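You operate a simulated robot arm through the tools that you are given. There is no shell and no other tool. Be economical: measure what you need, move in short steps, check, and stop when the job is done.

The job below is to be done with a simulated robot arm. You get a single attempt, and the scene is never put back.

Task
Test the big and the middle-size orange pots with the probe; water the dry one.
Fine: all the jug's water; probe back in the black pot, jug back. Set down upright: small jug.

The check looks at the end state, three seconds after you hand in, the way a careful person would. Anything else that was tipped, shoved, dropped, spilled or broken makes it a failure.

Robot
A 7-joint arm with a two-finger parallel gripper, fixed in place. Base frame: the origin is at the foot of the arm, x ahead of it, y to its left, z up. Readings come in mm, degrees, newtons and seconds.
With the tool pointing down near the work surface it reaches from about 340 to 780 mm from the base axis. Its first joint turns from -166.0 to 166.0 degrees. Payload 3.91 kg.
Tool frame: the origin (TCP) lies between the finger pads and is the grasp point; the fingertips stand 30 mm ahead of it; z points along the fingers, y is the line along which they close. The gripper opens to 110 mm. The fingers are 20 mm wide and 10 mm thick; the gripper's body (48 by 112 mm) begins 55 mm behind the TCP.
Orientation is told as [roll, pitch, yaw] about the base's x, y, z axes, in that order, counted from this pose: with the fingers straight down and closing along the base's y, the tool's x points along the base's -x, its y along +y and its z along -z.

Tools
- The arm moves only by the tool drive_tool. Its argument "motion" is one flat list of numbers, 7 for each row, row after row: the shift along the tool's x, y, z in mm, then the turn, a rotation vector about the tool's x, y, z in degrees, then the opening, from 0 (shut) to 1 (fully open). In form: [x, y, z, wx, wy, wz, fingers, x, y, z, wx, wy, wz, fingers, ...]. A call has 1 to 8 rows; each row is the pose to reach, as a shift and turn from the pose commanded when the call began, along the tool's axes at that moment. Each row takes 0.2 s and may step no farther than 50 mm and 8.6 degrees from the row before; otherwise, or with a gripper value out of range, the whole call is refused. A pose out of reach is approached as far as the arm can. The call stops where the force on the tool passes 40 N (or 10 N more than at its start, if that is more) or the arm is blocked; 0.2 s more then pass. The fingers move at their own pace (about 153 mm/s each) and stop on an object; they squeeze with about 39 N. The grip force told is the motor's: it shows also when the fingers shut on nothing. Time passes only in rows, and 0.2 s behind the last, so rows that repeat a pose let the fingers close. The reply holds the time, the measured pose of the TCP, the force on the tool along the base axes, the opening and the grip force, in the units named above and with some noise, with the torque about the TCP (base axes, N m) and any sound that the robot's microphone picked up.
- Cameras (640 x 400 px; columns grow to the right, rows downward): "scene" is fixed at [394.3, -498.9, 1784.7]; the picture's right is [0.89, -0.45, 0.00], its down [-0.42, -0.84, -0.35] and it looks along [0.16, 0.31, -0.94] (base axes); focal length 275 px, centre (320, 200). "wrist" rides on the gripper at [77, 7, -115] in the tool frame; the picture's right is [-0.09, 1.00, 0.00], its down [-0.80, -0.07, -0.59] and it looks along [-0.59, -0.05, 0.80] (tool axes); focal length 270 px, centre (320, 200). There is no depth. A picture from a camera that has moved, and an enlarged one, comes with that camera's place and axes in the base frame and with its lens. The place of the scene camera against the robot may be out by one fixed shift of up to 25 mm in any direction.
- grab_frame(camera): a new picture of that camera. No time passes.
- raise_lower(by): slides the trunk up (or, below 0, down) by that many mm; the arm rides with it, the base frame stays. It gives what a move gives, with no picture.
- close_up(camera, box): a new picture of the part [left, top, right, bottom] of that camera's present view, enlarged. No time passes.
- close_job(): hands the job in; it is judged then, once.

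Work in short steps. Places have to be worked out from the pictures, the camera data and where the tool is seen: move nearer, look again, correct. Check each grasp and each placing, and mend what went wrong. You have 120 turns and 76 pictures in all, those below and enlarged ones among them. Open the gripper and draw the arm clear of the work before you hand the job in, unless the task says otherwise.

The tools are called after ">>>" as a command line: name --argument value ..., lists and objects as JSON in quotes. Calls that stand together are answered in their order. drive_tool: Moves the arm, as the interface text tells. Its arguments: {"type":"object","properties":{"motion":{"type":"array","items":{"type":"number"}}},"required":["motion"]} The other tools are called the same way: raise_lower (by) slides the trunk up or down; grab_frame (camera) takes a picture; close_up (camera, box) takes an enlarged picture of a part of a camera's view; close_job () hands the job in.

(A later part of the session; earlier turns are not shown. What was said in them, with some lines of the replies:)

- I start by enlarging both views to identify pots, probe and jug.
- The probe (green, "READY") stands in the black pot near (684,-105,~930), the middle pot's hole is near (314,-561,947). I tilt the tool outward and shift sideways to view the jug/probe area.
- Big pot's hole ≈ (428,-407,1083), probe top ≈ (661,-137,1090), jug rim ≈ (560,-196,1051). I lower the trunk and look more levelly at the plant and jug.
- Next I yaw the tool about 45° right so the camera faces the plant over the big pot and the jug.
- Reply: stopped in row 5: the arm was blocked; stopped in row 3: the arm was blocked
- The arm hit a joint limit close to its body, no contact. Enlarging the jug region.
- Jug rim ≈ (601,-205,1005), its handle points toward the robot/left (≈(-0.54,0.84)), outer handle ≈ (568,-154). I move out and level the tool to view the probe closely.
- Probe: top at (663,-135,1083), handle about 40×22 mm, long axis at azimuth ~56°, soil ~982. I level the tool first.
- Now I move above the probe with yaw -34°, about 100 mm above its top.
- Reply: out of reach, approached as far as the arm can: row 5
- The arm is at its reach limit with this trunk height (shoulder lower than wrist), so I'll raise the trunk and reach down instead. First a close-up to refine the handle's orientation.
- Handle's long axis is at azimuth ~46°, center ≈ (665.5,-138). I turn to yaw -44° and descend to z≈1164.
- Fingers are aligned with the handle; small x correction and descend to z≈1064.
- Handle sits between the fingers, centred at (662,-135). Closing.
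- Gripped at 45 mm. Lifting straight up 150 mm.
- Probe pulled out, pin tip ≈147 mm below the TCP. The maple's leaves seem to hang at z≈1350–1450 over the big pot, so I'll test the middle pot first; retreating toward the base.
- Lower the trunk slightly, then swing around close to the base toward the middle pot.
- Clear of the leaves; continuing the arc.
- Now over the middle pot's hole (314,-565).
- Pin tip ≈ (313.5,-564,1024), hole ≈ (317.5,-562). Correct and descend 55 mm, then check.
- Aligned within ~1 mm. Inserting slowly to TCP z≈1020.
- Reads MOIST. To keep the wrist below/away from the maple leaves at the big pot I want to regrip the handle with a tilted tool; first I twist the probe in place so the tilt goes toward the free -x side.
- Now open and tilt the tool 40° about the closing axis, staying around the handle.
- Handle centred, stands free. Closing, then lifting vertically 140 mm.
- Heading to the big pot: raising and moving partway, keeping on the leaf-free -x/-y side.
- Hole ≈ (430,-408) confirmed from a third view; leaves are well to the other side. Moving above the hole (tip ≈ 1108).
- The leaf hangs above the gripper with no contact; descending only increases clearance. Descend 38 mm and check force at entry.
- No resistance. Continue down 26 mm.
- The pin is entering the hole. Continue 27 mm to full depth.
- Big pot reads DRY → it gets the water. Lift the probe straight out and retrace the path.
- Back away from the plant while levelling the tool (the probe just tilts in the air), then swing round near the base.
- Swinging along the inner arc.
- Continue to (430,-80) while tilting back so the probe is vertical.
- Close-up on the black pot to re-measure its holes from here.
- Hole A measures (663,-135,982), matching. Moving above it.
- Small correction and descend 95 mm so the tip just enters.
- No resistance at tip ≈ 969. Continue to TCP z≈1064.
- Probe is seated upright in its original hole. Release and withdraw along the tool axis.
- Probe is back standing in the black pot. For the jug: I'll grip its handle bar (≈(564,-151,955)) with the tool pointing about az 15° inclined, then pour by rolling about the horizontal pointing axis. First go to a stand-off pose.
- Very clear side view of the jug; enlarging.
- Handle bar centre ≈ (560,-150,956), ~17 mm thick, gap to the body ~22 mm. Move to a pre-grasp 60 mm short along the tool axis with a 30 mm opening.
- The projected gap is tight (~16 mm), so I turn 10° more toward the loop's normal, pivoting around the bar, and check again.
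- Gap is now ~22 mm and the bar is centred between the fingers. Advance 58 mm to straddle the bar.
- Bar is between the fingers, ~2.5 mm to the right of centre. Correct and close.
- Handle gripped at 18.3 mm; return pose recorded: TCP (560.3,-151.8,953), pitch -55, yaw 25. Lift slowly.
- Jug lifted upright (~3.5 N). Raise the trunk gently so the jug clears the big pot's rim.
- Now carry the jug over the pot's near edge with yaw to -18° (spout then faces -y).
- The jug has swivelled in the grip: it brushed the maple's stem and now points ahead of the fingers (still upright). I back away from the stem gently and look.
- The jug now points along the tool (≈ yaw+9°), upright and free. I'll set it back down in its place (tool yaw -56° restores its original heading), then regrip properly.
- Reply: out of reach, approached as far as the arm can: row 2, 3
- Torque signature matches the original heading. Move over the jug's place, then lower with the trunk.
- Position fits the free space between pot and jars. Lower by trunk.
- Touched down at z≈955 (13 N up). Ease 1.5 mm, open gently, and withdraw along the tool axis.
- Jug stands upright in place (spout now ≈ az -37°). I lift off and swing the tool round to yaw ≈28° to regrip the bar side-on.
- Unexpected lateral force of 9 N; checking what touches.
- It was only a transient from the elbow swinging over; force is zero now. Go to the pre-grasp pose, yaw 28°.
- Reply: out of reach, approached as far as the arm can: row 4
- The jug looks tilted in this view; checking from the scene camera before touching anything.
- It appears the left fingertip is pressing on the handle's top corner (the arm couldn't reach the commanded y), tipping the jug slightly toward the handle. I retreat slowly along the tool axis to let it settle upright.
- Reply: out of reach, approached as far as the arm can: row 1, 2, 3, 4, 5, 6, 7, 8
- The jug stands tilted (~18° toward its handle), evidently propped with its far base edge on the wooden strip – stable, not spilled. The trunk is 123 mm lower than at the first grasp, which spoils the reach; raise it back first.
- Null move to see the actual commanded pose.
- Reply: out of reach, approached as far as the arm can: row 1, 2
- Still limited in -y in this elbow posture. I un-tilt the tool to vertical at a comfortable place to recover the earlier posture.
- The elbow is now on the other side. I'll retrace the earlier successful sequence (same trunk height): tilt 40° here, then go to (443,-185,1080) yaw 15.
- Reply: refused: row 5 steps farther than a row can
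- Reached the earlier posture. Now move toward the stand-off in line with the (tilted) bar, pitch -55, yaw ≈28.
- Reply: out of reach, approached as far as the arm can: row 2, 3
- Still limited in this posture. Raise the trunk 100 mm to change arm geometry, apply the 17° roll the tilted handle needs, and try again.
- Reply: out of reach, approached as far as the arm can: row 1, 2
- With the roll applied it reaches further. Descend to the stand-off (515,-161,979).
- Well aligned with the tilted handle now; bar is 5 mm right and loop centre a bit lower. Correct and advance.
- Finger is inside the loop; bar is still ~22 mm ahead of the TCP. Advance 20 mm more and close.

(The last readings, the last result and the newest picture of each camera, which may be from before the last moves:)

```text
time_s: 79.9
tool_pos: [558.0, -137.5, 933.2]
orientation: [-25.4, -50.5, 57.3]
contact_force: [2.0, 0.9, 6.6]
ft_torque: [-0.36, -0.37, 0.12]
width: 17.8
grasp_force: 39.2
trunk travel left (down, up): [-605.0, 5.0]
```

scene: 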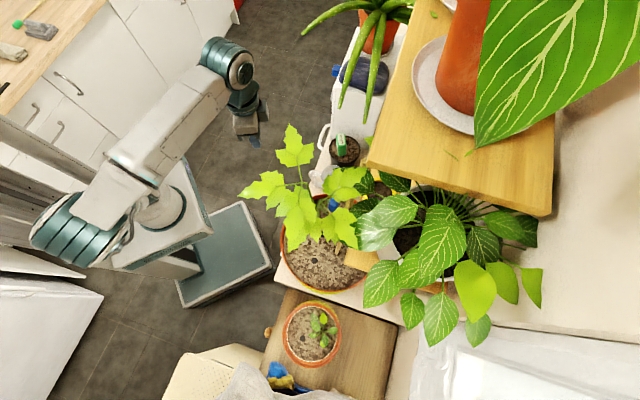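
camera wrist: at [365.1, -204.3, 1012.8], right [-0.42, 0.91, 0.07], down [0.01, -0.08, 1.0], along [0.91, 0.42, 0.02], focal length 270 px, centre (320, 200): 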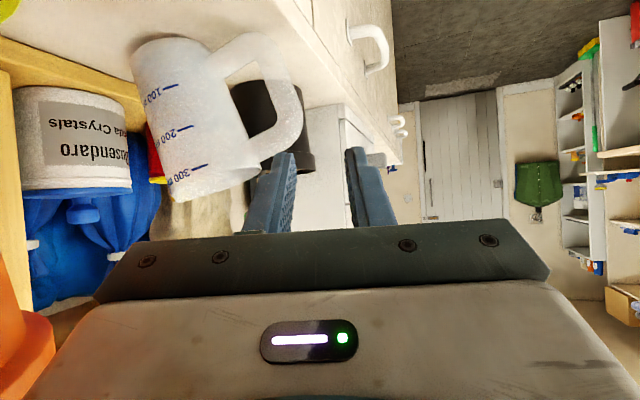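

Gripped at 17.8 mm. Lift straight up 60 mm slowly.

>>> drive_tool --motion '[-3.9, -1.35, -2.9, 0, 0, 0, 0.1, -11.6, -4, -8.7, 0, 0, 0, 0.1, -23.2, -8.1, -17.3, 0, 0, 0, 0.1, -34.7, -12.2, -26, 0, 0, 0, 0.1, -46.3, -16.2, -34.6, 0, 0, 0, 0.1]'

```text
time_s: 81.1
tool_pos: [558.0, -138.0, 991.8]
orientation: [-25.1, -50.5, 57.2]
contact_force: [0.5, 0.4, -3.3]
ft_torque: [0.16, 0.07, -0.03]
width: 17.8
grasp_force: 38.9
trunk travel left (down, up): [-605.0, 5.0]
```

Jug is held (3.3 N). Raise and back off while levelling the roll by 17°.

>>> drive_tool --motion '[-14.2, 0.3, -23.5, 0, 0, 2.1, 0.1, -28.3, 0.5, -47, 0, 0, 4.2, 0.1, -42.5, 0.8, -70.4, 0, 0, 6.4, 0.1, -56.7, 1, -93.9, 0, 0, 8.5, 0.1, -70.8, 1.3, -117.4, 0, 0, 10.6, 0.1, -85, 1.5, -140.9, 0, 0, 12.7, 0.1, -99.1, 1.8, -164.3, 0, 0, 14.9, 0.1, -113.3, 2, -187.8, 0, 0, 17, 0.1]'

>>> grab_frame --camera "wrist"

```text
time_s: 82.9
tool_pos: [458.5, -141.8, 1186.6]
orientation: [-3.2, -54.8, 29.8]
contact_force: [1.2, 0.6, -3.0]
ft_torque: [0.11, 0.04, -0.02]
width: 17.9
grasp_force: 38.8
trunk travel left (down, up): [-605.0, 5.0]
```

```text
2 pictures are left
camera wrist: at [332.6, -200.2, 1189.2], right [-0.41, 0.91, 0.04], down [0.0, -0.05, 1.0], along [0.91, 0.41, 0.02], focal length 270 px, centre (320, 200)
```

wrist: 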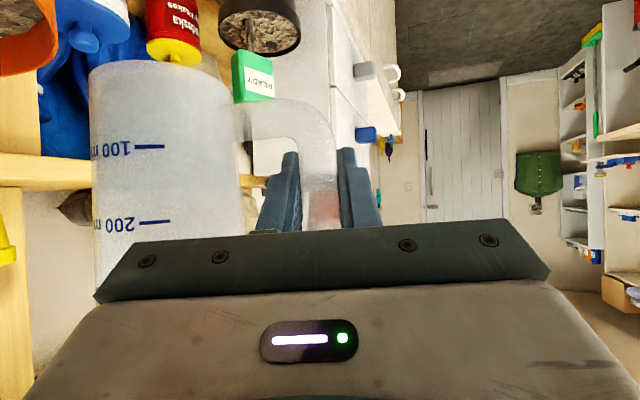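

Jug is level; spout now ≈ az -72°. Only 2 pictures left, so I rely on readings. Move back first, turning -18° so the spout faces -y.

>>> drive_tool --motion '[13.4, 0.7, -19, 4.9, 0.2, 3.45, 0.1, 26.7, 1.3, -38, 9.8, 0.4, 6.9, 0.1, 40.1, 2, -57.1, 14.7, 0.58, 10.35, 0.1]'

```text
time_s: 83.7
tool_pos: [394.5, -171.9, 1186.5]
orientation: [-3.3, -54.8, 11.7]
contact_force: [1.0, -0.9, -2.9]
ft_torque: [0.14, 0.01, 0.01]
width: 18.1
grasp_force: 38.9
trunk travel left (down, up): [-605.0, 5.0]
```

Now carry it in -y over the pot's free strip.

>>> drive_tool --motion '[3.2, -23.6, -3.2, 0, 0, 0, 0.1, 6.3, -47.1, -6.4, 0, 0, 0, 0.1, 9.5, -70.7, -9.5, 0, 0, 0, 0.1, 12.6, -94.2, -12.7, 0, 0, 0, 0.1, 15.8, -117.8, -15.9, 0, 0, 0, 0.1]'

```text
time_s: 84.9
tool_pos: [391.5, -293.8, 1184.7]
orientation: [-3.1, -54.9, 11.7]
contact_force: [-1.0, -0.4, -2.5]
ft_torque: [0.14, 0.02, 0.06]
width: 18.1
grasp_force: 38.6
trunk travel left (down, up): [-605.0, 5.0]
```

No swivel. Now start pouring: rotate about base +x (tilting the spout to -y) to 56° while rising 68 mm.

>>> drive_tool --motion '[-8.2, -0.3, -5.8, -4.51, -1.27, 6.48, 0.1, -16.3, -0.6, -11.5, -9.02, -2.54, 12.96, 0.1, -24.5, -1, -17.3, -13.5, -3.8, 19.4, 0.1, -32.7, -1.3, -23, -18, -5.1, 25.9, 0.1, -40.7, -3.6, -29, -22.6, -6.4, 32.4, 0.1, -48.4, -6.8, -35.1, -27.1, -7.6, 38.9, 0.1, -54.7, -10.1, -40, -31.6, -8.9, 45.4, 0.1]'

```text
time_s: 86.5
tool_pos: [392.6, -300.0, 1252.7]
orientation: [74.0, -33.5, -47.3]
contact_force: [0.6, -0.3, -3.0]
ft_torque: [0.09, 0.0, 0.0]
width: 17.9
grasp_force: 38.6
trunk travel left (down, up): [-605.0, 5.0]
```

Orientation as planned. Continue slowly to 84° with short holds, keeping the lip over the soil.

>>> drive_tool --motion '[-2.4, -2.3, -2.2, -3.95, -1.11, 5.67, 0.1, -2.4, -2.3, -2.2, -3.95, -1.11, 5.67, 0.1, -6.1, -5.8, -5.4, -7.9, -2.22, 11.3, 0.1, -6.1, -5.8, -5.4, -7.9, -2.22, 11.3, 0.1, -11, -10.4, -9.7, -11.85, -3.33, 17, 0.1, -11, -10.4, -9.7, -11.85, -3.33, 17, 0.1, -15.9, -15, -14, -15.8, -4.44, 22.7, 0.1, -15.9, -15, -14, -15.8, -4.44, 22.7, 0.1]'

```text
time_s: 88.3
tool_pos: [392.1, -327.1, 1254.1]
orientation: [93.0, -11.6, -54.8]
contact_force: [-0.4, 0.1, -0.8]
ft_torque: [-0.01, -0.03, -0.01]
width: 17.8
grasp_force: 38.9
trunk travel left (down, up): [-605.0, 5.0]
```

Weight has dropped from 3 N to ~0.8 N – most water is out. Tilt on to 112° and hold to drain.

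>>> drive_tool --motion '[-7.2, -1.2, -5.3, -3.95, -1.11, 5.67, 0.1, -14.4, -2.4, -10.5, -7.9, -2.22, 11.3, 0.1, -21.6, -3.6, -15.8, -11.85, -3.33, 17, 0.1, -28.8, -4.9, -21, -15.8, -4.44, 22.7, 0.1, -28.8, -4.9, -21, -15.8, -4.44, 22.7, 0.1, -28.8, -4.9, -21, -15.8, -4.44, 22.7, 0.1, -28.8, -4.9, -21, -15.8, -4.44, 22.7, 0.1, -28.8, -4.9, -21, -15.8, -4.44, 22.7, 0.1]'

>>> close_up --camera "scene" --box '[220, 120, 420, 320]'

```text
time_s: 90.1
tool_pos: [391.9, -363.4, 1254.7]
orientation: [108.9, 11.4, -54.9]
contact_force: [-0.1, 0.3, -0.6]
ft_torque: [-0.04, -0.01, 0.02]
width: 17.9
grasp_force: 38.8
trunk travel left (down, up): [-605.0, 5.0]
```

```text
2.00 times, centred on (320, 220) of scene
camera zoom: at [394.3, -498.9, 1784.7], right [0.89, -0.45, 0.0], down [-0.42, -0.84, -0.35], along [0.16, 0.31, -0.94], focal length 550 px, centre (320, 160)
```

zoom: 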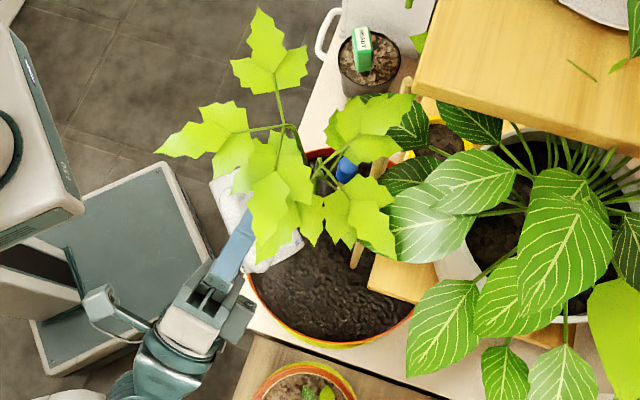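

Soil has turned dark all over and the jug is empty (weight reading ≈ 0.6 N). Rotate back upright retracing the path.

>>> drive_tool --motion '[6, -2.6, 3.7, 4.51, 1.27, -6.48, 0.1, 12, -5.1, 7.4, 9.02, 2.54, -12.96, 0.1, 18, -7.7, 11.1, 13.5, 3.8, -19.4, 0.1, 24, -10.2, 14.8, 18, 5.1, -25.9, 0.1, 30, -12.8, 18.5, 22.6, 6.4, -32.4, 0.1, 36, -15.3, 22.2, 27.1, 7.6, -38.9, 0.1, 42, -17.9, 25.9, 31.6, 8.9, -45.4, 0.1, 48, -20.4, 29.6, 36.1, 10.2, -51.8, 0.1]'

```text
time_s: 91.9
tool_pos: [393.5, -301.3, 1254.8]
orientation: [67.0, -39.4, -43.1]
contact_force: [0.9, 0.4, -1.0]
ft_torque: [0.04, 0.0, -0.02]
width: 17.9
grasp_force: 38.7
trunk travel left (down, up): [-605.0, 5.0]
```

>>> drive_tool --motion '[6.5, -5.6, 3.4, 4.51, 1.27, -6.48, 0.1, 13, -11.2, 6.9, 9.02, 2.54, -12.96, 0.1, 19.6, -16.8, 10.3, 13.5, 3.8, -19.4, 0.1, 26.1, -22.4, 13.7, 18, 5.1, -25.9, 0.1, 32.6, -28, 17.2, 22.6, 6.4, -32.4, 0.1, 39.1, -33.6, 20.6, 27.1, 7.6, -38.9, 0.1]'

```text
time_s: 93.3
tool_pos: [392.4, -293.6, 1200.0]
orientation: [-3.3, -54.8, 11.9]
contact_force: [0.5, 0.5, -1.2]
ft_torque: [0.06, 0.02, 0.04]
width: 17.6
grasp_force: 39.0
trunk travel left (down, up): [-605.0, 5.0]
```

Jug upright and empty. Retrace to +y, then over to its place (TCP target (578,-129)) turning +18°.

>>> drive_tool --motion '[-5.3, 39.3, 5.3, 0, 0, 0, 0.1, -10.5, 78.5, 10.6, 0, 0, 0, 0.1, -15.8, 117.8, 15.9, 0, 0, 0, 0.1, -37.4, 120.8, 46.4, -2.9, -0.1, -2.1, 0.1, -59, 123.8, 76.9, -5.9, -0.2, -4.1, 0.1, -80.5, 126.9, 107.3, -8.8, -0.35, -6.2, 0.1, -102.1, 129.9, 137.8, -11.8, -0.5, -8.3, 0.1, -123.7, 132.9, 168.3, -14.7, -0.58, -10.35, 0.1]'

```text
time_s: 95.1
tool_pos: [578.9, -127.8, 1198.3]
orientation: [-3.2, -54.7, 29.8]
contact_force: [-0.1, 0.0, -1.9]
ft_torque: [0.03, 0.04, 0.01]
width: 17.8
grasp_force: 39.0
trunk travel left (down, up): [-605.0, 5.0]
```

Lower with the trunk to just above the table.

>>> raise_lower --by -232

>>> grab_frame --camera "wrist"

```text
time_s: 97.5
tool_pos: [577.1, -127.5, 967.1]
orientation: [-3.1, -54.8, 29.7]
contact_force: [0.5, 0.5, -0.7]
ft_torque: [0.03, 0.02, 0.02]
width: 18.1
grasp_force: 38.8
trunk travel left (down, up): [-373.0, 237.0]
```

```text
0 pictures are left
camera wrist: at [451.5, -185.4, 970.9], right [-0.41, 0.91, 0.04], down [0.0, -0.05, 1.0], along [0.91, 0.41, 0.02], focal length 270 px, centre (320, 200)
```

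wrist: 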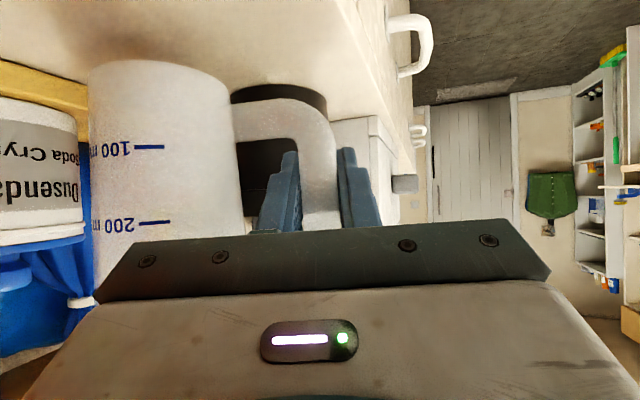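

Last picture: jug upright, clear of the jars, black pot and wooden strip. Lower 14 mm in small steps and watch the force.

>>> drive_tool --motion '[3.3, 0.1, 2.3, 0, 0, 0, 0.1, 6.5, 0.3, 4.6, 0, 0, 0, 0.1, 9.8, 0.4, 6.9, 0, 0, 0, 0.1, 11.4, 0.4, 8, 0, 0, 0, 0.1]'

```text
time_s: 98.5
tool_pos: [577.8, -126.2, 954.5]
orientation: [-3.0, -54.8, 29.7]
contact_force: [-0.4, 0.2, -1.3]
ft_torque: [0.06, 0.02, 0.0]
width: 18.3
grasp_force: 39.3
trunk travel left (down, up): [-373.0, 237.0]
```

No contact yet at z≈954; continue by 2 mm steps.

>>> drive_tool --motion '[1.6, 0.1, 1.2, 0, 0, 0, 0.1, 3.3, 0.1, 2.3, 0, 0, 0, 0.1, 4.1, 0.2, 2.9, 0, 0, 0, 0.1]'

```text
time_s: 99.3
tool_pos: [577.4, -128.1, 948.7]
orientation: [-3.1, -54.8, 29.7]
contact_force: [0.2, -0.2, -1.4]
ft_torque: [0.01, 0.02, 0.0]
width: 18.0
grasp_force: 39.5
trunk travel left (down, up): [-373.0, 237.0]
```

>>> drive_tool --motion '[1.6, 0.1, 1.2, 0, 0, 0, 0.1, 3.3, 0.1, 2.3, 0, 0, 0, 0.1]'

```text
time_s: 99.9
tool_pos: [577.7, -127.6, 946.9]
orientation: [-3.4, -55.1, 30.0]
contact_force: [-0.5, -0.2, 8.1]
ft_torque: [-0.39, -0.14, -0.06]
width: 17.8
grasp_force: 39.0
trunk travel left (down, up): [-373.0, 237.0]
```

Touchdown at z≈947 with the contact near the base centre. Ease off 1.5 mm, open, wait, and withdraw exactly along the tool axis.

>>> drive_tool --motion '[-1.2, 0, -0.9, 0, 0, 0, 0.1, -1.2, 0, -0.9, 0, 0, 0, 0.25, -1.2, 0, -0.9, 0, 0, 0, 0.25, -1.2, 0, -0.9, 0, 0, 0, 0.25, -1.2, 0, -15, 0, 0, 0, 0.25, -1.2, 0, -35, 0, 0, 0, 0.25, -1.2, 0, -65, 0, 0, 0, 0.25, -1.2, 0, -105, 0, 0, 0, 0.25]'

```text
time_s: 101.7
tool_pos: [499.8, -162.6, 1009.7]
orientation: [-3.1, -54.8, 29.8]
contact_force: [0.6, 0.1, 0.4]
ft_torque: [0.0, 0.0, -0.02]
width: 27.4
grasp_force: 0.0
trunk travel left (down, up): [-373.0, 237.0]
```

Withdrew without any force; raise the trunk and retire the arm to the earlier safe pose.

>>> raise_lower --by 180

>>> drive_tool --motion '[1, 13.4, -4.6, 0, 7.8, 0, 0.3, 2, 26.8, -9.2, 0, 15.6, 0, 0.3, 2.9, 40.2, -13.8, 0, 23.4, 0, 0.3, 3.9, 53.6, -18.4, 0, 31.2, 0, 0.3, 4.9, 67, -23, 0, 39, 0, 0.3, 5.8, 80.4, -27.7, 0, 46.8, 0, 0.3, 6.8, 93.8, -32.3, 0, 54, 0, 0.6]'

```text
time_s: 103.7
tool_pos: [499.9, -163.1, 1189.0]
orientation: [-3.0, -54.8, 29.8]
contact_force: [0.3, -0.3, 0.1]
ft_torque: [-0.01, -0.02, 0.0]
width: 27.5
grasp_force: 0.1
trunk travel left (down, up): [-553.0, 57.0]
```

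```text
time_s: 105.3
tool_pos: [431.2, -92.1, 1199.9]
orientation: [-1.8, -0.8, 27.2]
contact_force: [0.1, -0.6, 0.1]
ft_torque: [0.01, 0.0, -0.03]
width: 66.2
grasp_force: 0.0
trunk travel left (down, up): [-553.0, 57.0]
```

The arm is clear, the gripper is open, and no force is registering on the tool. Handing in.

>>> close_job

```text
The job is handed in.
```

I tested both pots and poured all the jug's water into the big orange pot, but I had no pictures left to check that the jug is standing upright. The middle-size pot read MOIST and the big one read DRY. The big pot's soil turned dark after watering.

- **Probe:** it is back in its original hole in the black pot.
- **Jug:** it is empty and back near its original spot. It touched down close to flat and the fingers came away without force. It may be about 10 mm off its old position, with the spout turned roughly 25°.
- **Mishaps:** on the first carry the jug brushed the maple stem in the big pot and swivelled in the grip. I set it down, and it then stood tilted about 18° until I gripped it again. I saw no spill, but I couldn't check closely.
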